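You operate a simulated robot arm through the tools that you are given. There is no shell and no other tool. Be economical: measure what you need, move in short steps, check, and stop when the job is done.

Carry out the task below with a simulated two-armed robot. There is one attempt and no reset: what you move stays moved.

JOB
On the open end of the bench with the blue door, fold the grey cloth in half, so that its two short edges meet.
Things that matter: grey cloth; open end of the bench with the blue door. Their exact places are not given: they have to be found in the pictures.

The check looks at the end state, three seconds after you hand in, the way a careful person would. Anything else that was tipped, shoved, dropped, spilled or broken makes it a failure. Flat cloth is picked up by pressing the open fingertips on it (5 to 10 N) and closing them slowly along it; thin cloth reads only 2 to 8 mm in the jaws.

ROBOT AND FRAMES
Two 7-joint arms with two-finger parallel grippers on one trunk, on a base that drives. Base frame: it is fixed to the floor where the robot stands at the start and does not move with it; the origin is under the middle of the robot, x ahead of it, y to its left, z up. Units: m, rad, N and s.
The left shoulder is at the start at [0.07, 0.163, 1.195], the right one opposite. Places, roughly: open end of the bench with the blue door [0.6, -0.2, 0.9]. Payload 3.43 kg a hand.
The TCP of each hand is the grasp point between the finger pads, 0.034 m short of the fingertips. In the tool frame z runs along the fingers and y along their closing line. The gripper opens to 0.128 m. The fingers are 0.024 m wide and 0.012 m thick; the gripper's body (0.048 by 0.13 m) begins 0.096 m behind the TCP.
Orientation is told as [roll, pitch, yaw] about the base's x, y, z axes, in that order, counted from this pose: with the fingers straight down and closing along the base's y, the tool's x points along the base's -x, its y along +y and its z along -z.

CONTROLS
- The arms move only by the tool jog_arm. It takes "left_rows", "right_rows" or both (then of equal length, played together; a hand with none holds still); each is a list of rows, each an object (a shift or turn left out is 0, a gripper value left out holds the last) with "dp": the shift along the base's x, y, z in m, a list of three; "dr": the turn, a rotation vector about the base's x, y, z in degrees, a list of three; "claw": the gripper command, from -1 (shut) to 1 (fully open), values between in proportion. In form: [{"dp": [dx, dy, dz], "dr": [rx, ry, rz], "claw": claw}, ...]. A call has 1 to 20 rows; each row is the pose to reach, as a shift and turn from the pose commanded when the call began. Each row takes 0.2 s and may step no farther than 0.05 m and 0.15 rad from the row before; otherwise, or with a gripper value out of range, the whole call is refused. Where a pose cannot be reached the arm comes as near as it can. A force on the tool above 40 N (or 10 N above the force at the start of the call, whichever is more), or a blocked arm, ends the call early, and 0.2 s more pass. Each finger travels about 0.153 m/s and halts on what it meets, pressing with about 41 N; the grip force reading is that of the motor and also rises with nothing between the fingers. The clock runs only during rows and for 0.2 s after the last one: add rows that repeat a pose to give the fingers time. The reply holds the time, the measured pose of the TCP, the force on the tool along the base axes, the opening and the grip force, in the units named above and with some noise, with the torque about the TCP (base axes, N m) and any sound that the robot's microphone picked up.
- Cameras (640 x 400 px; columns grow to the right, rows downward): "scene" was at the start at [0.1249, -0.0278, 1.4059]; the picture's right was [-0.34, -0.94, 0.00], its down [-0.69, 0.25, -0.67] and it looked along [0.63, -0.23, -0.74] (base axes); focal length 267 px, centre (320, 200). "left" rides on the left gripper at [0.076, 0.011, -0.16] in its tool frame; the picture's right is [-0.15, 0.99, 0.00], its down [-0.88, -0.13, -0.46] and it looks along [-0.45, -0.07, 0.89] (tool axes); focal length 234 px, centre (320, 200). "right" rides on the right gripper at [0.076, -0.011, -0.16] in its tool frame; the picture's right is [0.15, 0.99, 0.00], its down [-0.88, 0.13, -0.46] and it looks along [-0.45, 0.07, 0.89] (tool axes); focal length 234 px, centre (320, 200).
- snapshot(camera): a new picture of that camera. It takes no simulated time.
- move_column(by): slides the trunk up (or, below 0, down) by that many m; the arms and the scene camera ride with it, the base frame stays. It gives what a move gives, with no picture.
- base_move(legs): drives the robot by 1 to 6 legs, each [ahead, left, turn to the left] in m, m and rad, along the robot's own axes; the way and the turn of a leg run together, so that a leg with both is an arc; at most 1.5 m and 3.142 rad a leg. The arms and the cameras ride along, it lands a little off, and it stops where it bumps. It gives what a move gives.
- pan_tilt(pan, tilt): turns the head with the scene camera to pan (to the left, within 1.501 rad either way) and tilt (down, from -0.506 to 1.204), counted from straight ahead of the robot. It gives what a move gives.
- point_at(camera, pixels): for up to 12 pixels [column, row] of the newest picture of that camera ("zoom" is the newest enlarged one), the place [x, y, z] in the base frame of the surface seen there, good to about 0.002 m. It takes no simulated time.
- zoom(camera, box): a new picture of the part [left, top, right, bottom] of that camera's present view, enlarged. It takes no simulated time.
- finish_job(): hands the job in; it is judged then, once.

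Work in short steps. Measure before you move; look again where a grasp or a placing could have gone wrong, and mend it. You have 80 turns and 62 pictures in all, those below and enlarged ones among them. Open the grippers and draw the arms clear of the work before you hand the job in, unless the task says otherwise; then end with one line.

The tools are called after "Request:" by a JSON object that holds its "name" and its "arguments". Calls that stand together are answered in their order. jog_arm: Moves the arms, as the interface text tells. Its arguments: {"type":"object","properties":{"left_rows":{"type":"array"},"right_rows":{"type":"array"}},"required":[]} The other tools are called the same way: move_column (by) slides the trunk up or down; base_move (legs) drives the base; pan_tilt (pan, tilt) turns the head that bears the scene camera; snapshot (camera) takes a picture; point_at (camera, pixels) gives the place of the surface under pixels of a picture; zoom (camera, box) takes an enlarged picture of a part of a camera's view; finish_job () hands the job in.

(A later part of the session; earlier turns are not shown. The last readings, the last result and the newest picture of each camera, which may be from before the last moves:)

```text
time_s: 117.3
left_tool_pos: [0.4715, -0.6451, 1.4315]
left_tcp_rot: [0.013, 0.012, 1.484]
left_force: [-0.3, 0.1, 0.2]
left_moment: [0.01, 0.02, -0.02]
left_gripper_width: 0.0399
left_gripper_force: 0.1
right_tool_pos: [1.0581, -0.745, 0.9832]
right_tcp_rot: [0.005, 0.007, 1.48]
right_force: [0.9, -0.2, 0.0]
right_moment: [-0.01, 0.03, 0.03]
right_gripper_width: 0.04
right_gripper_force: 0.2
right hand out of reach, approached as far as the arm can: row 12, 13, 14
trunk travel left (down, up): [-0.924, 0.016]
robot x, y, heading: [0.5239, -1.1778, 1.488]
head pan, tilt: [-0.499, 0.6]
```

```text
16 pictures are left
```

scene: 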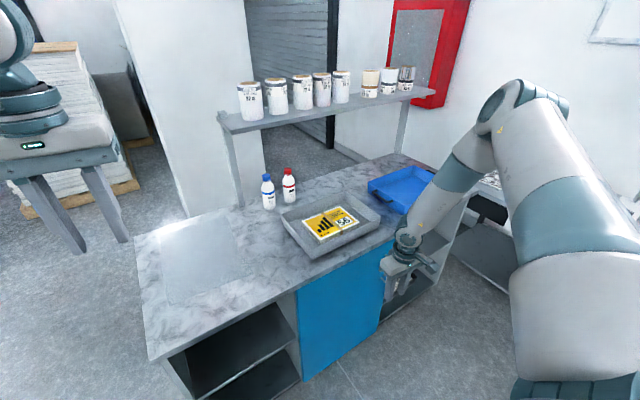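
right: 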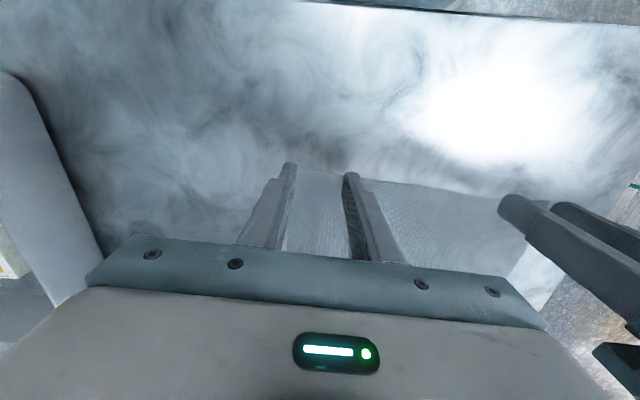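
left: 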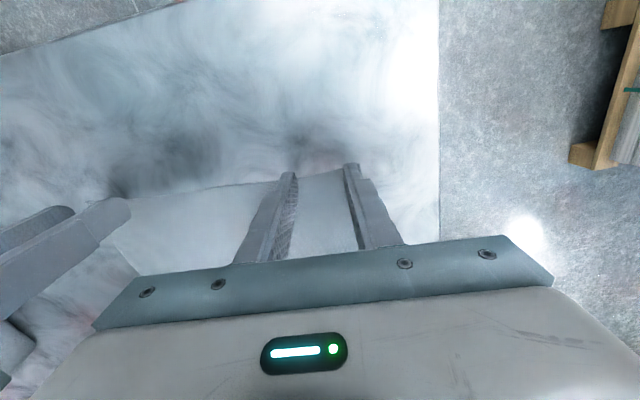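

The posture won't change, so I work within it: with the robot turned to about 100° and the cloth gripped at about 0.67 m ahead and 0.32 m right, both hands should reach, and the base itself can do the fold motion. I restore the heights and turn the base.

Request:
{"name": "jog_arm", "arguments": {"right_rows": [{"dp": [0, 0, 0.045]}, {"dp": [0, 0, 0.09]}, {"dp": [0, 0, 0.135]}, {"dp": [0, 0, 0.18]}, {"dp": [0, 0, 0.225]}, {"dp": [0, 0, 0.27]}, {"dp": [0, 0, 0.315]}, {"dp": [0, 0, 0.36]}, {"dp": [0, 0, 0.405]}, {"dp": [0, 0, 0.45]}, {"dp": [0, 0, 0.48]}, {"dp": [0, 0, 0.48]}]}}

Request:
{"name": "move_column", "arguments": {"by": -0.38}}

Request:
{"name": "base_move", "arguments": {"legs": [[0, 0, 0.257], [0.094, 0.008, 0]]}}

```text
time_s: 119.9
left_tool_pos: [0.4709, -0.645, 1.4307]
left_tcp_rot: [0.013, 0.011, 1.484]
left_force: [0.1, 0.6, -1.0]
left_moment: [-0.02, 0.03, -0.04]
left_gripper_width: 0.04
left_gripper_force: 0.0
right_tool_pos: [1.0589, -0.7448, 1.4636]
right_tcp_rot: [0.004, 0.006, 1.483]
right_force: [0.4, -0.1, 0.3]
right_moment: [-0.03, 0.0, 0.0]
right_gripper_width: 0.0397
right_gripper_force: 0.1
trunk travel left (down, up): [-0.924, 0.016]
robot x, y, heading: [0.5256, -1.1766, 1.484]
head pan, tilt: [-0.499, 0.6]
```

```text
time_s: 123.5
left_tool_pos: [0.4705, -0.6446, 1.0516]
left_tcp_rot: [0.014, 0.01, 1.486]
left_force: [-0.5, 1.3, 0.4]
left_moment: [0.02, -0.04, 0.05]
left_gripper_width: 0.0399
left_gripper_force: 0.1
right_tool_pos: [1.0582, -0.7442, 1.0844]
right_tcp_rot: [0.004, 0.007, 1.481]
right_force: [-0.4, -0.1, 0.1]
right_moment: [0.0, -0.03, -0.05]
right_gripper_width: 0.0397
right_gripper_force: 0.1
trunk travel left (down, up): [-0.544, 0.396]
robot x, y, heading: [0.5256, -1.1775, 1.49]
head pan, tilt: [-0.499, 0.6]
```

```text
time_s: 125.5
left_tool_pos: [0.3128, -0.5832, 1.0516]
left_tcp_rot: [0.015, 0.012, 1.741]
left_force: [0.3, 1.1, 0.3]
left_moment: [0.0, 0.0, 0.0]
left_gripper_width: 0.0399
left_gripper_force: 0.0
right_tool_pos: [0.9078, -0.5321, 1.0846]
right_tcp_rot: [0.006, 0.008, 1.737]
right_force: [-0.5, 0.9, 0.1]
right_moment: [0.03, -0.05, 0.01]
right_gripper_width: 0.0399
right_gripper_force: 0.0
trunk travel left (down, up): [-0.544, 0.396]
robot x, y, heading: [0.499, -1.0846, 1.743]
head pan, tilt: [-0.499, 0.6]
```

Base at (0.499,-1.085), heading 1.743. I bring both hands over the near corners with yaw -14.4° to match the edge.

Request:
{"name": "jog_arm", "arguments": {"left_rows": [{"dp": [0.026, 0.033, 0], "dr": [0, 0, -2.4]}, {"dp": [0.051, 0.065, 0], "dr": [0, 0, -4.8]}, {"dp": [0.077, 0.098, 0], "dr": [0, 0, -7.2]}, {"dp": [0.103, 0.13, 0], "dr": [0, 0, -9.6]}, {"dp": [0.129, 0.163, -0.01], "dr": [0, 0, -12]}, {"dp": [0.154, 0.195, -0.03], "dr": [0, 0, -14.4]}, {"dp": [0.18, 0.228, -0.05], "dr": [0, 0, -14.4]}, {"dp": [0.18, 0.228, -0.05], "dr": [0, 0, -14.4]}], "right_rows": [{"dp": [-0.03, 0.023, 0], "dr": [0, 0, -2.4]}, {"dp": [-0.06, 0.046, 0], "dr": [0, 0, -4.8]}, {"dp": [-0.09, 0.069, -0.01], "dr": [0, 0, -7.2]}, {"dp": [-0.12, 0.092, -0.03], "dr": [0, 0, -9.6]}, {"dp": [-0.15, 0.115, -0.04], "dr": [0, 0, -12]}, {"dp": [-0.18, 0.138, -0.06], "dr": [0, 0, -14.4]}, {"dp": [-0.211, 0.161, -0.08], "dr": [0, 0, -14.4]}, {"dp": [-0.211, 0.161, -0.085], "dr": [0, 0, -14.4]}]}}

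```text
time_s: 127.3
left_tool_pos: [0.4915, -0.3566, 1.0024]
left_tcp_rot: [0.012, 0.008, 1.49]
left_force: [-0.2, -0.1, 0.3]
left_moment: [0.05, -0.08, 0.0]
left_gripper_width: 0.0401
left_gripper_force: 0.0
right_tool_pos: [0.6939, -0.3716, 1.0003]
right_tcp_rot: [0.003, 0.007, 1.487]
right_force: [0.7, -0.2, -0.2]
right_moment: [0.02, -0.07, -0.01]
right_gripper_width: 0.0397
right_gripper_force: 0.0
trunk travel left (down, up): [-0.544, 0.396]
robot x, y, heading: [0.4991, -1.0835, 1.748]
head pan, tilt: [-0.499, 0.6]
```

Both hands are on target. I descend to just above the cloth, then press down lightly.

Request:
{"name": "jog_arm", "arguments": {"left_rows": [{"dp": [0, 0, -0.03]}, {"dp": [0, 0, -0.055]}, {"dp": [0, 0, -0.062]}, {"dp": [0, 0, -0.065]}, {"dp": [0, 0, -0.067]}, {"dp": [0, 0, -0.067]}], "right_rows": [{"dp": [0, 0, -0.03]}, {"dp": [0, 0, -0.055]}, {"dp": [0, 0, -0.061]}, {"dp": [0, 0, -0.063]}, {"dp": [0, 0, -0.065]}, {"dp": [0, 0, -0.065]}]}}

Request:
{"name": "snapshot", "arguments": {"camera": "right"}}

Request:
{"name": "snapshot", "arguments": {"camera": "left"}}

```text
time_s: 128.8
left_tool_pos: [0.4932, -0.3562, 0.9366]
left_tcp_rot: [0.012, 0.008, 1.489]
left_force: [-0.5, 2.1, 11.8]
left_moment: [0.18, -0.29, 0.04]
left_gripper_width: 0.0401
left_gripper_force: 0.1
right_tool_pos: [0.6969, -0.3719, 0.9358]
right_tcp_rot: [0.007, 0.005, 1.484]
right_force: [0.6, 0.7, 3.2]
right_moment: [0.05, -0.09, -0.01]
right_gripper_width: 0.0398
right_gripper_force: 0.1
trunk travel left (down, up): [-0.544, 0.396]
robot x, y, heading: [0.5023, -1.0836, 1.746]
head pan, tilt: [-0.499, 0.6]
```

```text
15 pictures are left
```

right: 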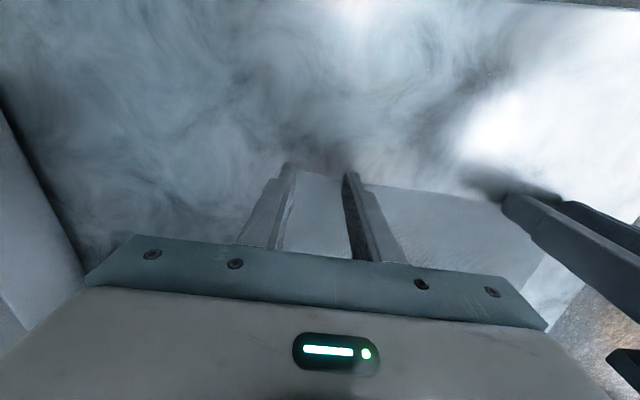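

```text
14 pictures are left
```

left: 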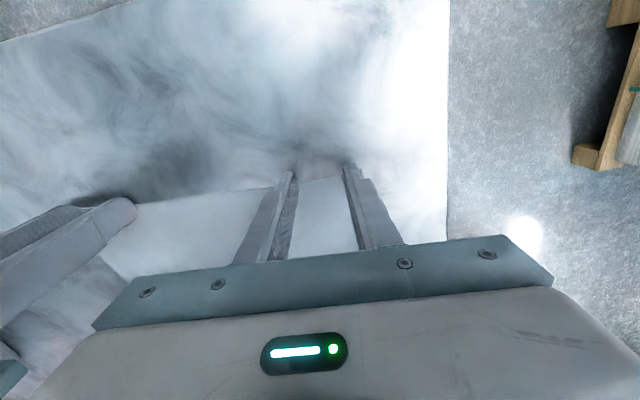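

Both hands touch (left 12 N, right 3 N). I trim the pressure and close both jaws slowly along the cloth.

Request:
{"name": "jog_arm", "arguments": {"left_rows": [{"dp": [0, 0, 0.0007], "claw": -0.375}, {"dp": [0, 0, 0.0007], "claw": -0.43}, {"dp": [0, 0, 0.0007], "claw": -0.49}, {"dp": [0, 0, 0.0007], "claw": -0.55}, {"dp": [0, 0, 0.0007], "claw": -0.61}, {"dp": [0, 0, 0.0007], "claw": -0.67}, {"dp": [0, 0, 0.0007], "claw": -0.73}, {"dp": [0, 0, 0.0007], "claw": -0.79}, {"dp": [0, 0, 0.0007], "claw": -0.85}, {"dp": [0, 0, 0.0007], "claw": -0.91}, {"dp": [0, 0, 0.0007], "claw": -0.97}, {"dp": [0, 0, 0.0007], "claw": -1}, {"dp": [0, 0, 0.0007], "claw": -1}, {"dp": [0, 0, 0.0007], "claw": -1}], "right_rows": [{"dp": [0, 0, -0.0012], "claw": -0.375}, {"dp": [0, 0, -0.0012], "claw": -0.43}, {"dp": [0, 0, -0.0012], "claw": -0.49}, {"dp": [0, 0, -0.0012], "claw": -0.55}, {"dp": [0, 0, -0.0012], "claw": -0.61}, {"dp": [0, 0, -0.0012], "claw": -0.67}, {"dp": [0, 0, -0.0012], "claw": -0.73}, {"dp": [0, 0, -0.0012], "claw": -0.79}, {"dp": [0, 0, -0.0012], "claw": -0.85}, {"dp": [0, 0, -0.0012], "claw": -0.91}, {"dp": [0, 0, -0.0012], "claw": -0.97}, {"dp": [0, 0, -0.0012], "claw": -1}, {"dp": [0, 0, -0.0012], "claw": -1}, {"dp": [0, 0, -0.0012], "claw": -1}]}}

Request:
{"name": "snapshot", "arguments": {"camera": "right"}}

Request:
{"name": "snapshot", "arguments": {"camera": "left"}}

```text
time_s: 131.8
left_tool_pos: [0.4932, -0.3586, 0.9361]
left_tcp_rot: [0.011, 0.009, 1.489]
left_force: [3.4, -0.3, -0.3]
left_moment: [0.0, -0.09, -0.01]
left_gripper_width: 0.0019
left_gripper_force: 36.6
right_tool_pos: [0.6963, -0.3725, 0.9358]
right_tcp_rot: [0.005, 0.005, 1.486]
right_force: [-2.7, 1.1, 23.5]
right_moment: [0.17, -0.02, 0.0]
right_gripper_width: 0.002
right_gripper_force: 36.5
trunk travel left (down, up): [-0.544, 0.396]
robot x, y, heading: [0.5009, -1.0847, 1.746]
head pan, tilt: [-0.499, 0.6]
```

```text
13 pictures are left
```

right: 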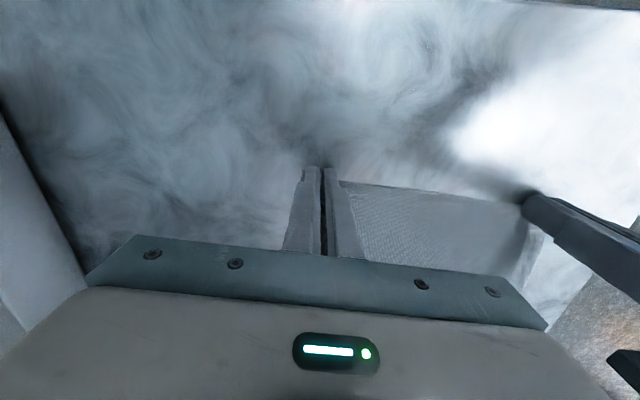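

```text
12 pictures are left
```

left: 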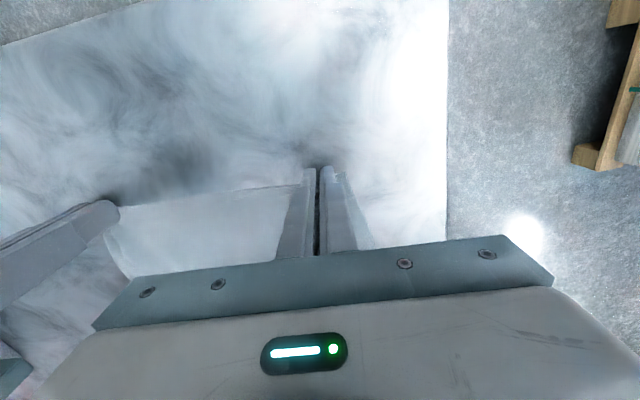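

Both jaws read about 2 mm with cloth between. I lift 12 mm and drag the whole cloth about 0.105 m towards the front edge with the base, so the far edge comes within reach and clear of the shelf.

Request:
{"name": "jog_arm", "arguments": {"left_rows": [{"dp": [0, 0, 0.006]}, {"dp": [0, 0, 0.012]}], "right_rows": [{"dp": [0, 0, 0.007]}, {"dp": [0, 0, 0.013]}]}}

Request:
{"name": "base_move", "arguments": {"legs": [[-0.1, 0.028, 0]]}}

Request:
{"name": "pan_tilt", "arguments": {"pan": -0.1, "tilt": 0.65}}

Request:
{"name": "snapshot", "arguments": {"camera": "scene"}}

```text
time_s: 132.3
left_tool_pos: [0.4927, -0.3566, 0.9475]
left_tcp_rot: [0.014, 0.01, 1.487]
left_force: [3.0, -0.6, -0.4]
left_moment: [0.04, -0.06, 0.01]
left_gripper_width: 0.0021
left_gripper_force: 35.7
right_tool_pos: [0.6969, -0.374, 0.9446]
right_tcp_rot: [0.004, 0.01, 1.485]
right_force: [-2.4, 0.4, -0.5]
right_moment: [0.01, 0.08, 0.07]
right_gripper_width: 0.002
right_gripper_force: 36.3
trunk travel left (down, up): [-0.544, 0.396]
robot x, y, heading: [0.5008, -1.089, 1.745]
head pan, tilt: [-0.499, 0.6]
```

```text
time_s: 133.5
left_tool_pos: [0.4823, -0.4593, 0.9482]
left_tcp_rot: [0.013, 0.011, 1.492]
left_force: [1.7, 0.2, 0.1]
left_moment: [0.01, -0.08, -0.01]
left_gripper_width: 0.002
left_gripper_force: 36.7
right_tool_pos: [0.6847, -0.4751, 0.9455]
right_tcp_rot: [0.007, 0.008, 1.487]
right_force: [-3.6, -0.1, 0.1]
right_moment: [0.03, 0.09, 0.01]
right_gripper_width: 0.0017
right_gripper_force: 36.7
trunk travel left (down, up): [-0.544, 0.396]
robot x, y, heading: [0.4912, -1.1901, 1.741]
head pan, tilt: [-0.499, 0.6]
```

```text
time_s: 134.4
left_tool_pos: [0.4818, -0.4585, 0.9469]
left_tcp_rot: [0.014, 0.011, 1.491]
left_force: [3.0, 0.0, 0.9]
left_moment: [0.02, -0.05, -0.02]
left_gripper_width: 0.0019
left_gripper_force: 36.4
right_tool_pos: [0.6862, -0.4749, 0.9458]
right_tcp_rot: [0.006, 0.009, 1.487]
right_force: [-2.4, -0.1, -0.5]
right_moment: [-0.02, 0.06, 0.01]
right_gripper_width: 0.0018
right_gripper_force: 37.0
trunk travel left (down, up): [-0.544, 0.396]
robot x, y, heading: [0.4878, -1.1917, 1.744]
head pan, tilt: [-0.099, 0.649]
```

```text
11 pictures are left
```

scene: 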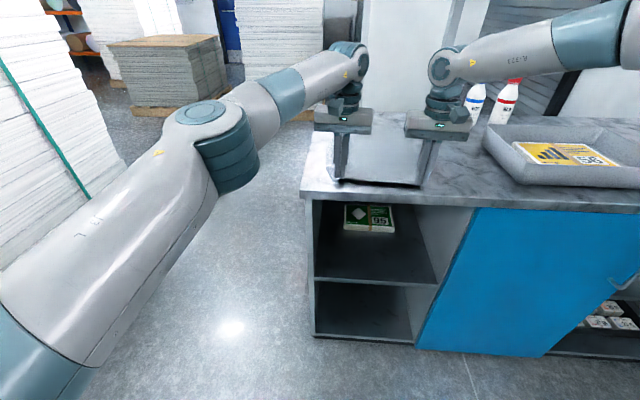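

The cloth followed. I zoom in to find the far edge now.

Request:
{"name": "zoom", "arguments": {"camera": "scene", "box": [300, 100, 480, 212]}}

```text
3.56 times, centred on (390, 156) of scene
```

zoom: 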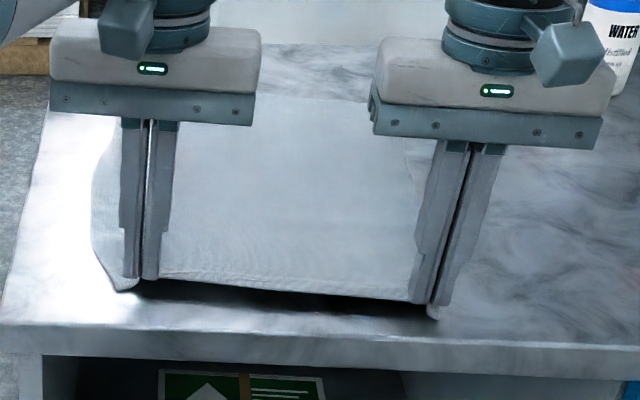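

I measure the far edge at (280-360, 99) in the zoom, and the side edges.

Request:
{"name": "point_at", "arguments": {"camera": "zoom", "pixels": [[270, 102], [310, 102], [355, 103], [404, 150], [94, 180], [95, 140], [180, 270], [320, 285], [405, 298], [436, 316], [122, 288]]}}

```text
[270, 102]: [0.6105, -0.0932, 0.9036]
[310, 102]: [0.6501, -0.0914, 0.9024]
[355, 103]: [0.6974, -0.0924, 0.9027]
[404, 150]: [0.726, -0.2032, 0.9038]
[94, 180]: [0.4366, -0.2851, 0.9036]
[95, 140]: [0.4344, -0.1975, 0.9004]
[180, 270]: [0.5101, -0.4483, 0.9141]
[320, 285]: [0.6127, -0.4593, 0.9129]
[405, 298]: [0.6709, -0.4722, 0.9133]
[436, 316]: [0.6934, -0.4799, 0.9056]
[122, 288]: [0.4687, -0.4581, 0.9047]
```

Far edge is at y≈-0.085. I relieve the slight tension between the hands, then carry the near edge over in alternating trunk and base steps, with the arms rigid.

Request:
{"name": "jog_arm", "arguments": {"left_rows": [{"dp": [0.002, 0, 0.01]}, {"dp": [0.003, 0, 0.03]}], "right_rows": [{"dp": [-0.001, 0, 0.01]}, {"dp": [-0.001, 0, 0.03]}]}}

Request:
{"name": "base_move", "arguments": {"legs": [[0.055, -0.013, 0]]}}

Request:
{"name": "move_column", "arguments": {"by": 0.05}}

Request:
{"name": "base_move", "arguments": {"legs": [[0.073, -0.017, 0]]}}

Request:
{"name": "move_column", "arguments": {"by": 0.04}}

Request:
{"name": "snapshot", "arguments": {"camera": "scene"}}

```text
time_s: 135.0
left_tool_pos: [0.4848, -0.4599, 0.9784]
left_tcp_rot: [0.013, 0.011, 1.492]
left_force: [0.7, 0.3, 0.1]
left_moment: [-0.02, -0.02, 0.02]
left_gripper_width: 0.0019
left_gripper_force: 37.0
right_tool_pos: [0.6861, -0.4762, 0.976]
right_tcp_rot: [0.005, 0.006, 1.485]
right_force: [0.0, 0.2, 0.0]
right_moment: [0.04, 0.04, -0.01]
right_gripper_width: 0.0021
right_gripper_force: 36.4
trunk travel left (down, up): [-0.544, 0.396]
robot x, y, heading: [0.4909, -1.1868, 1.746]
head pan, tilt: [-0.099, 0.649]
```

```text
time_s: 135.9
left_tool_pos: [0.4888, -0.4035, 0.9764]
left_tcp_rot: [0.01, 0.011, 1.489]
left_force: [-0.1, -0.5, 0.1]
left_moment: [0.0, 0.03, 0.01]
left_gripper_width: 0.002
left_gripper_force: 36.5
right_tool_pos: [0.689, -0.4205, 0.976]
right_tcp_rot: [0.006, 0.01, 1.486]
right_force: [0.7, -0.8, -0.5]
right_moment: [-0.01, -0.02, -0.02]
right_gripper_width: 0.002
right_gripper_force: 36.3
trunk travel left (down, up): [-0.544, 0.396]
robot x, y, heading: [0.4926, -1.1311, 1.746]
head pan, tilt: [-0.099, 0.649]
```

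```text
time_s: 136.9
left_tool_pos: [0.4901, -0.4043, 1.027]
left_tcp_rot: [0.013, 0.014, 1.489]
left_force: [-0.5, -0.2, -0.3]
left_moment: [-0.03, 0.03, -0.04]
left_gripper_width: 0.0018
left_gripper_force: 36.8
right_tool_pos: [0.6891, -0.4201, 1.0264]
right_tcp_rot: [0.006, 0.008, 1.488]
right_force: [0.1, 0.5, 0.1]
right_moment: [0.02, 0.06, -0.03]
right_gripper_width: 0.0023
right_gripper_force: 36.4
trunk travel left (down, up): [-0.594, 0.346]
robot x, y, heading: [0.4941, -1.1323, 1.743]
head pan, tilt: [-0.099, 0.649]
```

```text
time_s: 137.9
left_tool_pos: [0.4925, -0.3269, 1.026]
left_tcp_rot: [0.013, 0.013, 1.49]
left_force: [-0.4, 0.1, 0.0]
left_moment: [-0.06, -0.02, 0.01]
left_gripper_width: 0.0019
left_gripper_force: 36.6
right_tool_pos: [0.6915, -0.3448, 1.0261]
right_tcp_rot: [0.005, 0.01, 1.487]
right_force: [0.5, -0.3, -1.0]
right_moment: [-0.03, 0.0, 0.0]
right_gripper_width: 0.002
right_gripper_force: 35.9
trunk travel left (down, up): [-0.594, 0.346]
robot x, y, heading: [0.4958, -1.0574, 1.746]
head pan, tilt: [-0.099, 0.649]
```

```text
time_s: 138.7
left_tool_pos: [0.492, -0.3282, 1.0665]
left_tcp_rot: [0.015, 0.012, 1.491]
left_force: [-0.3, -0.2, 0.2]
left_moment: [0.04, 0.0, 0.02]
left_gripper_width: 0.0021
left_gripper_force: 36.7
right_tool_pos: [0.6922, -0.3451, 1.0658]
right_tcp_rot: [0.007, 0.009, 1.487]
right_force: [0.0, 0.6, 0.2]
right_moment: [-0.01, -0.04, 0.01]
right_gripper_width: 0.0021
right_gripper_force: 36.5
trunk travel left (down, up): [-0.634, 0.306]
robot x, y, heading: [0.4966, -1.0596, 1.745]
head pan, tilt: [-0.099, 0.649]
```

```text
9 pictures are left
```

scene: 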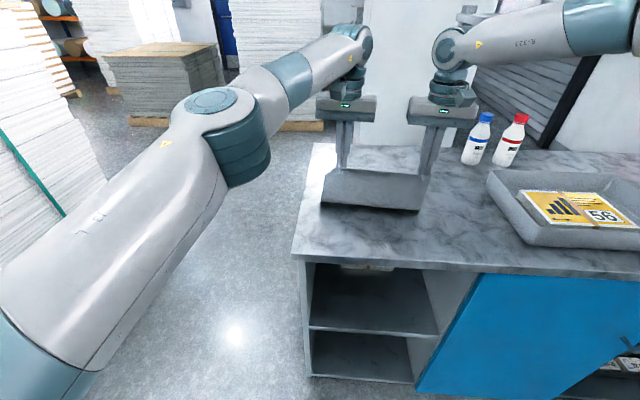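

The cloth is folding over nicely. Before going further I check how close the right forearm will come to the shelf.

Request:
{"name": "point_at", "arguments": {"camera": "scene", "pixels": [[460, 45], [500, 40], [560, 28], [600, 22], [635, 20], [485, 125], [515, 120], [468, 15], [380, 205], [410, 205], [330, 200]]}}

```text
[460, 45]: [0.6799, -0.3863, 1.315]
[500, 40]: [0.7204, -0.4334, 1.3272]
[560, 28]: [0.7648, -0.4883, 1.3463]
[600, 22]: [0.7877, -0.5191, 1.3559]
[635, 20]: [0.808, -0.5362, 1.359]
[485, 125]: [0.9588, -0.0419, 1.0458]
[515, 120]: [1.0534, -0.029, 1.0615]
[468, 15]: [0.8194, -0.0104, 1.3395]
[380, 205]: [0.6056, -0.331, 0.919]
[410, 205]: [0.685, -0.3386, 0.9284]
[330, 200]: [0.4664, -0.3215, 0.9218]
```

The forearm slopes away from the shelf and will clear it. I continue the carry and start lowering.

Request:
{"name": "base_move", "arguments": {"legs": [[0.098, -0.022, 0]]}}

Request:
{"name": "base_move", "arguments": {"legs": [[0.073, -0.017, 0]]}}

Request:
{"name": "move_column", "arguments": {"by": -0.05}}

Request:
{"name": "base_move", "arguments": {"legs": [[0.039, -0.009, 0]]}}

Request:
{"name": "move_column", "arguments": {"by": -0.035}}

Request:
{"name": "snapshot", "arguments": {"camera": "scene"}}

```text
time_s: 139.9
left_tool_pos: [0.4976, -0.2293, 1.0674]
left_tcp_rot: [0.014, 0.013, 1.489]
left_force: [0.4, 0.4, -0.5]
left_moment: [0.0, 0.01, -0.04]
left_gripper_width: 0.0019
left_gripper_force: 36.5
right_tool_pos: [0.698, -0.2449, 1.0656]
right_tcp_rot: [0.005, 0.007, 1.485]
right_force: [-1.3, -0.5, 0.2]
right_moment: [0.0, -0.01, 0.01]
right_gripper_width: 0.0018
right_gripper_force: 35.6
trunk travel left (down, up): [-0.634, 0.306]
robot x, y, heading: [0.5012, -0.9575, 1.746]
head pan, tilt: [-0.099, 0.649]
```

```text
time_s: 140.9
left_tool_pos: [0.5017, -0.1525, 1.0663]
left_tcp_rot: [0.013, 0.011, 1.489]
left_force: [0.5, 0.3, 0.0]
left_moment: [-0.02, 0.01, 0.0]
left_gripper_width: 0.002
left_gripper_force: 36.3
right_tool_pos: [0.701, -0.1701, 1.066]
right_tcp_rot: [0.005, 0.008, 1.486]
right_force: [-1.1, 0.2, -0.6]
right_moment: [0.0, 0.01, 0.01]
right_gripper_width: 0.0018
right_gripper_force: 36.5
trunk travel left (down, up): [-0.634, 0.306]
robot x, y, heading: [0.5044, -0.8828, 1.747]
head pan, tilt: [-0.099, 0.649]
```

```text
time_s: 141.8
left_tool_pos: [0.5021, -0.1535, 1.0184]
left_tcp_rot: [0.016, 0.011, 1.489]
left_force: [-0.3, -0.3, 0.7]
left_moment: [0.0, 0.02, -0.01]
left_gripper_width: 0.0021
left_gripper_force: 35.9
right_tool_pos: [0.7009, -0.1707, 1.0177]
right_tcp_rot: [0.004, 0.008, 1.488]
right_force: [-0.7, -0.6, 0.9]
right_moment: [0.02, 0.0, 0.05]
right_gripper_width: 0.002
right_gripper_force: 36.5
trunk travel left (down, up): [-0.584, 0.356]
robot x, y, heading: [0.5088, -0.8822, 1.739]
head pan, tilt: [-0.099, 0.649]
```

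```text
time_s: 142.7
left_tool_pos: [0.505, -0.1136, 1.018]
left_tcp_rot: [0.014, 0.01, 1.49]
left_force: [0.1, -0.6, 0.6]
left_moment: [0.02, 0.03, 0.02]
left_gripper_width: 0.0019
left_gripper_force: 36.6
right_tool_pos: [0.7037, -0.1311, 1.0169]
right_tcp_rot: [0.005, 0.007, 1.488]
right_force: [-0.1, 0.6, -0.6]
right_moment: [-0.02, -0.03, -0.02]
right_gripper_width: 0.0022
right_gripper_force: 37.0
trunk travel left (down, up): [-0.584, 0.356]
robot x, y, heading: [0.5063, -0.8436, 1.745]
head pan, tilt: [-0.099, 0.649]
```

```text
time_s: 143.5
left_tool_pos: [0.5035, -0.1148, 0.9818]
left_tcp_rot: [0.013, 0.01, 1.489]
left_force: [0.7, 0.2, 0.3]
left_moment: [0.02, 0.02, 0.0]
left_gripper_width: 0.0019
left_gripper_force: 36.6
right_tool_pos: [0.7038, -0.1303, 0.9827]
right_tcp_rot: [0.005, 0.006, 1.485]
right_force: [0.0, 0.3, -0.2]
right_moment: [0.04, 0.01, 0.0]
right_gripper_width: 0.0021
right_gripper_force: 36.5
trunk travel left (down, up): [-0.548, 0.391]
robot x, y, heading: [0.5069, -0.8416, 1.745]
head pan, tilt: [-0.099, 0.649]
```

```text
8 pictures are left
```

scene: 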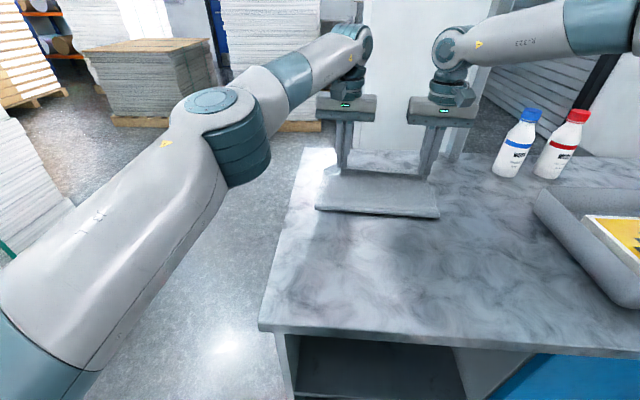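

The fold line shows at (320,208)-(438,216). I measure it to decide the final placing.

Request:
{"name": "point_at", "arguments": {"camera": "scene", "pixels": [[322, 208], [380, 213], [434, 216], [322, 195], [395, 165], [370, 165], [330, 175], [434, 190], [380, 190]]}}

Request:
{"name": "zoom", "arguments": {"camera": "scene", "box": [290, 130, 460, 236]}}

```text
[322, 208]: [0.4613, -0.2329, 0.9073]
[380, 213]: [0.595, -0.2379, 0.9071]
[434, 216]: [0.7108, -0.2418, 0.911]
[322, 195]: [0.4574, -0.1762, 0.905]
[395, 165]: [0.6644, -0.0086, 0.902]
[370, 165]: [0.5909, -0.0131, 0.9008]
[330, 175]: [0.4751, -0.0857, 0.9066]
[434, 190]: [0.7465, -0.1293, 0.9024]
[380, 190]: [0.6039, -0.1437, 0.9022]
```

```text
3.76 times, centred on (375, 183) of scene
```

zoom: 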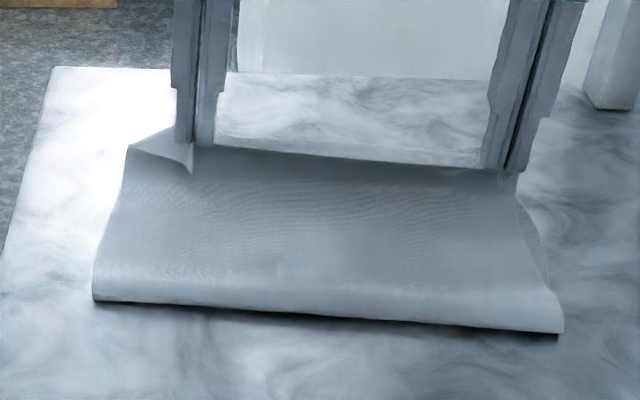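

I probe the lower layer's far-left corner region (zoom (130-190, 125-170)) and right side to locate the far edge.

Request:
{"name": "point_at", "arguments": {"camera": "zoom", "pixels": [[170, 130], [155, 140], [135, 150], [180, 160], [120, 200], [520, 215], [540, 260], [230, 152], [350, 163], [470, 172], [350, 180], [350, 250]]}}

```text
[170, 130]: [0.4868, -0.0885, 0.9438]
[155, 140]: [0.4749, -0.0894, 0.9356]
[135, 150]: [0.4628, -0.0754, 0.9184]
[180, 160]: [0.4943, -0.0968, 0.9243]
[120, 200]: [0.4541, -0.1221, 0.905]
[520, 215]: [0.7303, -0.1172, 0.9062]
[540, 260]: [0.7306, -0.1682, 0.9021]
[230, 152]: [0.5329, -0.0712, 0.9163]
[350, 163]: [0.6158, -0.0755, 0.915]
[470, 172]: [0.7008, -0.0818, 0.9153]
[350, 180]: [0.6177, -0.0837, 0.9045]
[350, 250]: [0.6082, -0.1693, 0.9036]
```

The upper edge hangs close to the far edge and there's slack, so I move about 0.045 m further: 0.03 with the arms, the rest with the base, lowering at the same time.

Request:
{"name": "jog_arm", "arguments": {"left_rows": [{"dp": [0.001, 0.015, 0]}, {"dp": [0.002, 0.03, -0.005]}, {"dp": [0.002, 0.03, -0.015]}], "right_rows": [{"dp": [0.001, 0.015, 0]}, {"dp": [0.002, 0.03, -0.005]}, {"dp": [0.002, 0.03, -0.015]}]}}

Request:
{"name": "base_move", "arguments": {"legs": [[0.012, -0.003, 0]]}}

Request:
{"name": "zoom", "arguments": {"camera": "scene", "box": [290, 130, 460, 236]}}

```text
time_s: 144.3
left_tool_pos: [0.5002, -0.1038, 0.9776]
left_tcp_rot: [0.014, 0.011, 1.487]
left_force: [4.1, 0.9, -1.4]
left_moment: [-0.02, -0.1, -0.02]
left_gripper_width: 0.0018
left_gripper_force: 36.3
left hand out of reach, approached as far as the arm can: row 1, 2, 3
right_tool_pos: [0.7057, -0.1006, 0.9654]
right_tcp_rot: [0.005, 0.009, 1.488]
right_force: [-2.4, 0.8, 0.6]
right_moment: [0.02, 0.16, 0.05]
right_gripper_width: 0.0018
right_gripper_force: 36.4
trunk travel left (down, up): [-0.548, 0.391]
robot x, y, heading: [0.5077, -0.8408, 1.744]
head pan, tilt: [-0.099, 0.649]
```

```text
time_s: 145.1
left_tool_pos: [0.5001, -0.0936, 0.9792]
left_tcp_rot: [0.012, 0.009, 1.49]
left_force: [4.4, -0.1, -0.5]
left_moment: [0.02, -0.13, -0.04]
left_gripper_width: 0.0021
left_gripper_force: 36.3
right_tool_pos: [0.7048, -0.0897, 0.9679]
right_tcp_rot: [0.005, 0.006, 1.488]
right_force: [-3.4, -0.2, -0.2]
right_moment: [-0.01, 0.14, 0.02]
right_gripper_width: 0.002
right_gripper_force: 36.7
trunk travel left (down, up): [-0.548, 0.391]
robot x, y, heading: [0.5078, -0.8309, 1.743]
head pan, tilt: [-0.099, 0.649]
```

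```text
3.76 times, centred on (375, 183) of scene
```

zoom: 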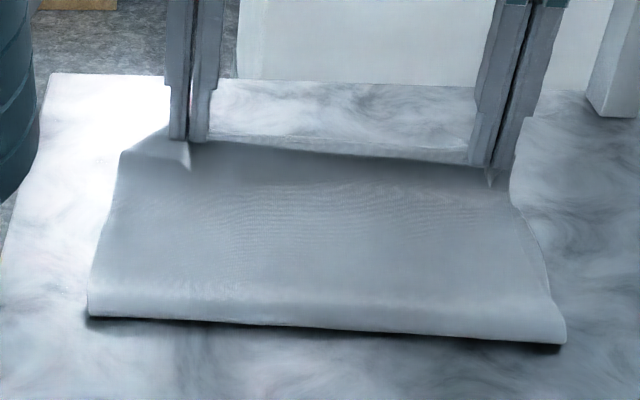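

The left arm is now at its limit and the right leads by 2 cm. I check where the far edge of the lower layer is, seen as the thin band at zoom (300-400, 140-155).

Request:
{"name": "point_at", "arguments": {"camera": "zoom", "pixels": [[250, 128], [250, 138], [300, 140], [350, 140], [350, 148], [400, 148], [450, 152], [300, 155], [400, 165], [120, 155], [92, 300], [560, 335]]}}

```text
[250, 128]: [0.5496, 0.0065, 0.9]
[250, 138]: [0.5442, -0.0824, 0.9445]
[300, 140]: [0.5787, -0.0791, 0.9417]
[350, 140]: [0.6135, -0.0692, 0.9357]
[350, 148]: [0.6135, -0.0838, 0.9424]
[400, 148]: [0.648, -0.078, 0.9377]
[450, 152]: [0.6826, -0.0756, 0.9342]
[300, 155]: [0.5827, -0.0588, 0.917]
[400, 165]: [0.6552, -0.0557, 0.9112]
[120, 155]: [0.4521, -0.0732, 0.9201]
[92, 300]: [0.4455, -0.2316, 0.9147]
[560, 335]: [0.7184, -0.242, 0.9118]
```

The geometry shows the fold line sits too far forward (y≈-0.24, should be ≈-0.28): the carry was too low, leaving slack that doubles the edge strip. I redo it: even out the hands, rise and go back above the proper fold line.

Request:
{"name": "jog_arm", "arguments": {"left_rows": [{"dp": [0.004, -0.005, 0]}, {"dp": [0.004, -0.01, -0.005]}, {"dp": [0.004, -0.01, -0.009]}], "right_rows": [{"dp": [0, -0.015, 0]}, {"dp": [0, -0.03, 0]}, {"dp": [0, -0.03, 0.002]}]}}

Request:
{"name": "move_column", "arguments": {"by": 0.06}}

Request:
{"name": "base_move", "arguments": {"legs": [[-0.078, 0.018, 0]]}}

Request:
{"name": "move_column", "arguments": {"by": 0.07}}

Request:
{"name": "base_move", "arguments": {"legs": [[-0.09, 0.02, 0]]}}

Request:
{"name": "move_column", "arguments": {"by": 0.03}}

Request:
{"name": "snapshot", "arguments": {"camera": "scene"}}

```text
time_s: 145.9
left_tool_pos: [0.5045, -0.1027, 0.968]
left_tcp_rot: [0.012, 0.011, 1.489]
left_force: [1.7, 0.0, 0.2]
left_moment: [0.03, -0.05, -0.01]
left_gripper_width: 0.0019
left_gripper_force: 36.9
right_tool_pos: [0.7055, -0.1179, 0.9654]
right_tcp_rot: [0.004, 0.006, 1.487]
right_force: [-1.2, -0.2, -0.5]
right_moment: [-0.03, 0.04, 0.04]
right_gripper_width: 0.0019
right_gripper_force: 36.7
trunk travel left (down, up): [-0.548, 0.391]
robot x, y, heading: [0.5074, -0.8266, 1.743]
head pan, tilt: [-0.099, 0.649]
```

```text
time_s: 146.9
left_tool_pos: [0.5038, -0.1015, 1.029]
left_tcp_rot: [0.013, 0.007, 1.489]
left_force: [1.2, -0.4, 0.0]
left_moment: [-0.01, -0.03, -0.02]
left_gripper_width: 0.0017
left_gripper_force: 36.2
right_tool_pos: [0.7051, -0.1169, 1.0268]
right_tcp_rot: [0.006, 0.007, 1.487]
right_force: [-0.9, -0.6, -0.2]
right_moment: [0.02, 0.02, -0.01]
right_gripper_width: 0.0019
right_gripper_force: 37.0
trunk travel left (down, up): [-0.608, 0.332]
robot x, y, heading: [0.5061, -0.8262, 1.749]
head pan, tilt: [-0.099, 0.649]
```

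```text
time_s: 147.9
left_tool_pos: [0.5005, -0.1813, 1.0297]
left_tcp_rot: [0.011, 0.009, 1.489]
left_force: [1.4, 0.1, 0.5]
left_moment: [0.03, 0.01, -0.04]
left_gripper_width: 0.0019
left_gripper_force: 36.6
right_tool_pos: [0.7, -0.1975, 1.0274]
right_tcp_rot: [0.005, 0.007, 1.487]
right_force: [-1.6, -0.1, 0.5]
right_moment: [-0.02, 0.04, -0.02]
right_gripper_width: 0.0019
right_gripper_force: 37.5
trunk travel left (down, up): [-0.608, 0.332]
robot x, y, heading: [0.5036, -0.9094, 1.748]
head pan, tilt: [-0.099, 0.649]
```

```text
time_s: 149.0
left_tool_pos: [0.4984, -0.1809, 1.0995]
left_tcp_rot: [0.013, 0.014, 1.489]
left_force: [1.0, -0.3, 0.5]
left_moment: [0.0, 0.0, -0.04]
left_gripper_width: 0.002
left_gripper_force: 36.3
right_tool_pos: [0.7008, -0.1986, 1.0961]
right_tcp_rot: [0.004, 0.009, 1.487]
right_force: [-0.5, 0.1, -0.7]
right_moment: [0.01, 0.04, 0.05]
right_gripper_width: 0.0016
right_gripper_force: 36.8
trunk travel left (down, up): [-0.678, 0.261]
robot x, y, heading: [0.5014, -0.9111, 1.743]
head pan, tilt: [-0.099, 0.649]
```

```text
time_s: 150.1
left_tool_pos: [0.4935, -0.2734, 1.0998]
left_tcp_rot: [0.012, 0.01, 1.489]
left_force: [1.0, -0.6, 0.4]
left_moment: [0.05, 0.03, 0.01]
left_gripper_width: 0.0018
left_gripper_force: 36.6
right_tool_pos: [0.6966, -0.2902, 1.0978]
right_tcp_rot: [0.005, 0.008, 1.486]
right_force: [-1.0, 0.6, -0.2]
right_moment: [0.01, 0.06, 0.02]
right_gripper_width: 0.0021
right_gripper_force: 36.6
trunk travel left (down, up): [-0.678, 0.261]
robot x, y, heading: [0.4995, -1.0044, 1.742]
head pan, tilt: [-0.099, 0.649]
```

```text
time_s: 150.9
left_tool_pos: [0.4951, -0.2739, 1.1296]
left_tcp_rot: [0.014, 0.009, 1.489]
left_force: [0.5, 1.0, -0.5]
left_moment: [-0.01, -0.01, -0.01]
left_gripper_width: 0.0018
left_gripper_force: 36.6
right_tool_pos: [0.6963, -0.2909, 1.1286]
right_tcp_rot: [0.006, 0.007, 1.487]
right_force: [-0.7, -0.6, -0.1]
right_moment: [0.01, 0.07, 0.04]
right_gripper_width: 0.0019
right_gripper_force: 36.8
trunk travel left (down, up): [-0.708, 0.231]
robot x, y, heading: [0.4963, -1.0044, 1.749]
head pan, tilt: [-0.099, 0.649]
```

```text
5 pictures are left
```

scene: 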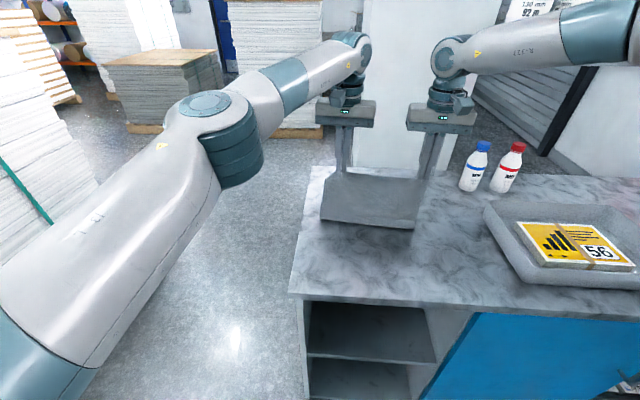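

I measure where the hanging sheet meets the bench, which is the current fold line.

Request:
{"name": "point_at", "arguments": {"camera": "scene", "pixels": [[325, 220], [370, 226], [408, 228], [370, 210], [370, 195], [370, 180], [324, 205], [414, 205]]}}

```text
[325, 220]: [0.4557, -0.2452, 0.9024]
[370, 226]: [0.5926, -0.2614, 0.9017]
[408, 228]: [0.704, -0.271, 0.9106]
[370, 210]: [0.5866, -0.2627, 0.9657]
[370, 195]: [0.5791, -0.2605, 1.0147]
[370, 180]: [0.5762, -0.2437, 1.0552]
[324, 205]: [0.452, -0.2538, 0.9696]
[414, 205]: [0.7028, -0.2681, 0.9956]
```

The fold line is now at y≈-0.26, the middle of the sheet (hanging length ≈0.19). I follow the proper arc about it down toward the far edge.

Request:
{"name": "move_column", "arguments": {"by": -0.01}}

Request:
{"name": "base_move", "arguments": {"legs": [[0.07, -0.016, 0]]}}

Request:
{"name": "move_column", "arguments": {"by": -0.02}}

Request:
{"name": "base_move", "arguments": {"legs": [[0.044, -0.01, 0]]}}

Request:
{"name": "move_column", "arguments": {"by": -0.033}}

Request:
{"name": "base_move", "arguments": {"legs": [[0.039, -0.009, 0]]}}

Request:
{"name": "move_column", "arguments": {"by": -0.043}}

Request:
{"name": "base_move", "arguments": {"legs": [[0.025, -0.006, 0]]}}

```text
time_s: 151.4
left_tool_pos: [0.4953, -0.2739, 1.1193]
left_tcp_rot: [0.011, 0.01, 1.488]
left_force: [1.5, 0.8, 0.1]
left_moment: [0.01, -0.02, -0.01]
left_gripper_width: 0.0021
left_gripper_force: 37.5
right_tool_pos: [0.6964, -0.29, 1.1173]
right_tcp_rot: [0.004, 0.006, 1.488]
right_force: [-1.0, 0.6, -0.9]
right_moment: [-0.02, 0.07, 0.0]
right_gripper_width: 0.0019
right_gripper_force: 37.3
trunk travel left (down, up): [-0.698, 0.241]
robot x, y, heading: [0.4994, -1.0041, 1.746]
head pan, tilt: [-0.099, 0.649]
```

```text
time_s: 152.5
left_tool_pos: [0.4979, -0.2045, 1.1218]
left_tcp_rot: [0.012, 0.007, 1.488]
left_force: [1.0, -0.9, -0.2]
left_moment: [-0.02, -0.01, 0.01]
left_gripper_width: 0.0019
left_gripper_force: 36.4
right_tool_pos: [0.7009, -0.2203, 1.1177]
right_tcp_rot: [0.006, 0.005, 1.485]
right_force: [-1.0, 0.6, 0.0]
right_moment: [0.03, 0.05, 0.0]
right_gripper_width: 0.002
right_gripper_force: 37.2
trunk travel left (down, up): [-0.698, 0.241]
robot x, y, heading: [0.5044, -0.9303, 1.744]
head pan, tilt: [-0.099, 0.649]
```

```text
time_s: 153.2
left_tool_pos: [0.4988, -0.2009, 1.1002]
left_tcp_rot: [0.012, 0.011, 1.489]
left_force: [0.9, -0.5, 0.4]
left_moment: [-0.05, -0.02, -0.01]
left_gripper_width: 0.0019
left_gripper_force: 36.4
right_tool_pos: [0.7002, -0.2174, 1.0955]
right_tcp_rot: [0.007, 0.008, 1.486]
right_force: [-1.2, 0.4, -0.4]
right_moment: [-0.03, 0.07, -0.02]
right_gripper_width: 0.0022
right_gripper_force: 36.7
trunk travel left (down, up): [-0.678, 0.261]
robot x, y, heading: [0.5016, -0.9298, 1.752]
head pan, tilt: [-0.099, 0.649]
```

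```text
time_s: 154.1
left_tool_pos: [0.5009, -0.1618, 1.1032]
left_tcp_rot: [0.013, 0.004, 1.489]
left_force: [1.4, -0.3, -0.1]
left_moment: [0.02, 0.0, 0.0]
left_gripper_width: 0.0018
left_gripper_force: 36.3
right_tool_pos: [0.7011, -0.1773, 1.101]
right_tcp_rot: [0.007, 0.004, 1.487]
right_force: [-1.4, -0.6, -0.1]
right_moment: [0.08, 0.02, -0.04]
right_gripper_width: 0.002
right_gripper_force: 36.8
trunk travel left (down, up): [-0.678, 0.261]
robot x, y, heading: [0.5053, -0.8856, 1.75]
head pan, tilt: [-0.099, 0.649]
```

```text
time_s: 154.8
left_tool_pos: [0.5012, -0.1586, 1.066]
left_tcp_rot: [0.012, 0.011, 1.489]
left_force: [1.2, 0.1, 1.1]
left_moment: [0.0, -0.02, 0.03]
left_gripper_width: 0.0019
left_gripper_force: 36.6
right_tool_pos: [0.7015, -0.1737, 1.0647]
right_tcp_rot: [0.008, 0.007, 1.489]
right_force: [-1.6, -1.2, 0.3]
right_moment: [0.01, 0.04, 0.0]
right_gripper_width: 0.0018
right_gripper_force: 36.6
trunk travel left (down, up): [-0.646, 0.294]
robot x, y, heading: [0.5056, -0.8866, 1.745]
head pan, tilt: [-0.099, 0.649]
```

```text
time_s: 155.7
left_tool_pos: [0.502, -0.1224, 1.0695]
left_tcp_rot: [0.011, 0.004, 1.49]
left_force: [0.6, 0.7, 0.6]
left_moment: [0.02, -0.01, -0.04]
left_gripper_width: 0.002
left_gripper_force: 36.6
right_tool_pos: [0.7031, -0.1394, 1.0676]
right_tcp_rot: [0.008, 0.002, 1.489]
right_force: [-0.7, -0.9, 0.2]
right_moment: [0.04, 0.04, -0.02]
right_gripper_width: 0.0017
right_gripper_force: 36.6
trunk travel left (down, up): [-0.646, 0.294]
robot x, y, heading: [0.5096, -0.8436, 1.745]
head pan, tilt: [-0.099, 0.649]
```

```text
time_s: 156.6
left_tool_pos: [0.5015, -0.1199, 1.025]
left_tcp_rot: [0.014, 0.008, 1.489]
left_force: [1.3, -1.0, -1.2]
left_moment: [0.0, 0.02, -0.04]
left_gripper_width: 0.002
left_gripper_force: 37.3
right_tool_pos: [0.7025, -0.1365, 1.022]
right_tcp_rot: [0.008, 0.006, 1.488]
right_force: [0.1, 0.6, 0.5]
right_moment: [0.01, 0.02, -0.05]
right_gripper_width: 0.0018
right_gripper_force: 36.8
trunk travel left (down, up): [-0.602, 0.338]
robot x, y, heading: [0.5069, -0.8502, 1.745]
head pan, tilt: [-0.099, 0.649]
```

```text
time_s: 157.4
left_tool_pos: [0.5037, -0.0964, 1.0261]
left_tcp_rot: [0.011, 0.006, 1.488]
left_force: [1.0, -0.2, -0.3]
left_moment: [0.02, 0.01, 0.01]
left_gripper_width: 0.0017
left_gripper_force: 36.3
right_tool_pos: [0.7045, -0.1131, 1.0243]
right_tcp_rot: [0.007, 0.003, 1.488]
right_force: [-0.7, 0.6, 0.1]
right_moment: [0.03, 0.04, -0.02]
right_gripper_width: 0.0018
right_gripper_force: 36.7
trunk travel left (down, up): [-0.602, 0.338]
robot x, y, heading: [0.5063, -0.8203, 1.746]
head pan, tilt: [-0.099, 0.649]
```

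Now at left (0.504,-0.096), tips about 9 cm up. I lower 5 cm, go 1.5 cm further, and look.

Request:
{"name": "move_column", "arguments": {"by": -0.05}}

Request:
{"name": "base_move", "arguments": {"legs": [[0.014, -0.003, 0]]}}

Request:
{"name": "zoom", "arguments": {"camera": "scene", "box": [290, 120, 460, 226]}}

Request:
{"name": "point_at", "arguments": {"camera": "zoom", "pixels": [[330, 100], [330, 130], [330, 150], [330, 165], [330, 180], [330, 200], [330, 220], [330, 250], [330, 280], [330, 310], [330, 330], [330, 345]]}}

```text
time_s: 158.3
left_tool_pos: [0.504, -0.0951, 0.976]
left_tcp_rot: [0.012, 0.008, 1.488]
left_force: [0.4, 0.6, 0.6]
left_moment: [0.0, 0.0, 0.01]
left_gripper_width: 0.002
left_gripper_force: 36.4
right_tool_pos: [0.7048, -0.1122, 0.9734]
right_tcp_rot: [0.005, 0.006, 1.488]
right_force: [-1.4, 0.1, 0.5]
right_moment: [0.04, 0.03, 0.0]
right_gripper_width: 0.0019
right_gripper_force: 36.6
trunk travel left (down, up): [-0.552, 0.388]
robot x, y, heading: [0.5099, -0.8234, 1.745]
head pan, tilt: [-0.099, 0.649]
```

```text
time_s: 159.1
left_tool_pos: [0.5052, -0.0821, 0.9758]
left_tcp_rot: [0.013, 0.008, 1.489]
left_force: [0.7, 0.6, 0.6]
left_moment: [-0.01, 0.0, 0.0]
left_gripper_width: 0.0017
left_gripper_force: 36.9
right_tool_pos: [0.7047, -0.0986, 0.9729]
right_tcp_rot: [0.007, 0.002, 1.489]
right_force: [-0.8, -0.7, -0.6]
right_moment: [0.01, 0.0, -0.01]
right_gripper_width: 0.002
right_gripper_force: 36.8
trunk travel left (down, up): [-0.552, 0.388]
robot x, y, heading: [0.5114, -0.8109, 1.747]
head pan, tilt: [-0.099, 0.649]
```

```text
3.76 times, centred on (375, 173) of scene
```

zoom: 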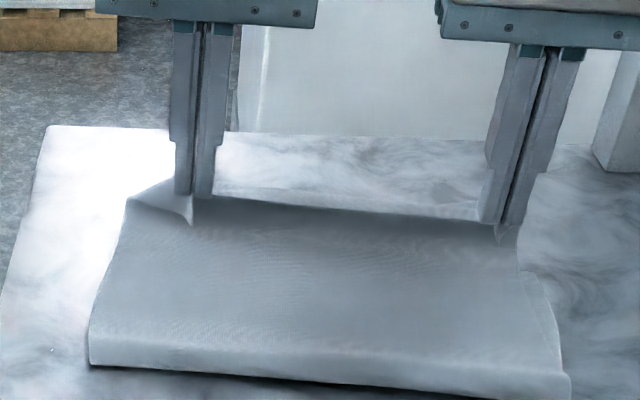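

```text
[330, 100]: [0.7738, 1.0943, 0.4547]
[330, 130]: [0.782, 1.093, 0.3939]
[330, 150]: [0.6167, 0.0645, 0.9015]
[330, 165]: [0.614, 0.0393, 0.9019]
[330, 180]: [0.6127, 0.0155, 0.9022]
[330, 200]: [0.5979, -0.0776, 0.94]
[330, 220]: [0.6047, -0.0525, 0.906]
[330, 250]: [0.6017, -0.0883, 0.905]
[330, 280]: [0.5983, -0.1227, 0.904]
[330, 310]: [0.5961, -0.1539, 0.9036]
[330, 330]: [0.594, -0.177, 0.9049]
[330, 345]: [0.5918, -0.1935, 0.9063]
```

I query the fold line in this picture (zoom rows 350-385) and the strip.

Request:
{"name": "point_at", "arguments": {"camera": "zoom", "pixels": [[95, 350], [92, 362], [330, 360], [330, 370], [330, 378], [560, 385], [563, 375], [130, 202], [150, 205], [330, 210], [330, 196], [519, 265]]}}

```text
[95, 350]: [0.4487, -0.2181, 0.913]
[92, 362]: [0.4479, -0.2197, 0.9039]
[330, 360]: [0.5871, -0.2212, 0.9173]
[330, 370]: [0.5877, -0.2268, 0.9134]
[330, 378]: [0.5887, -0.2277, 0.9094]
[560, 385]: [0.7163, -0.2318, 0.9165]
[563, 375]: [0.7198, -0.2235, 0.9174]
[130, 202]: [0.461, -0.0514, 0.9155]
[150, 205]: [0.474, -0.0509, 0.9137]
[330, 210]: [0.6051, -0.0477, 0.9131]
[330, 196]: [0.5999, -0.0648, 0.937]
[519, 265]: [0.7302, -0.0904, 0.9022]
```

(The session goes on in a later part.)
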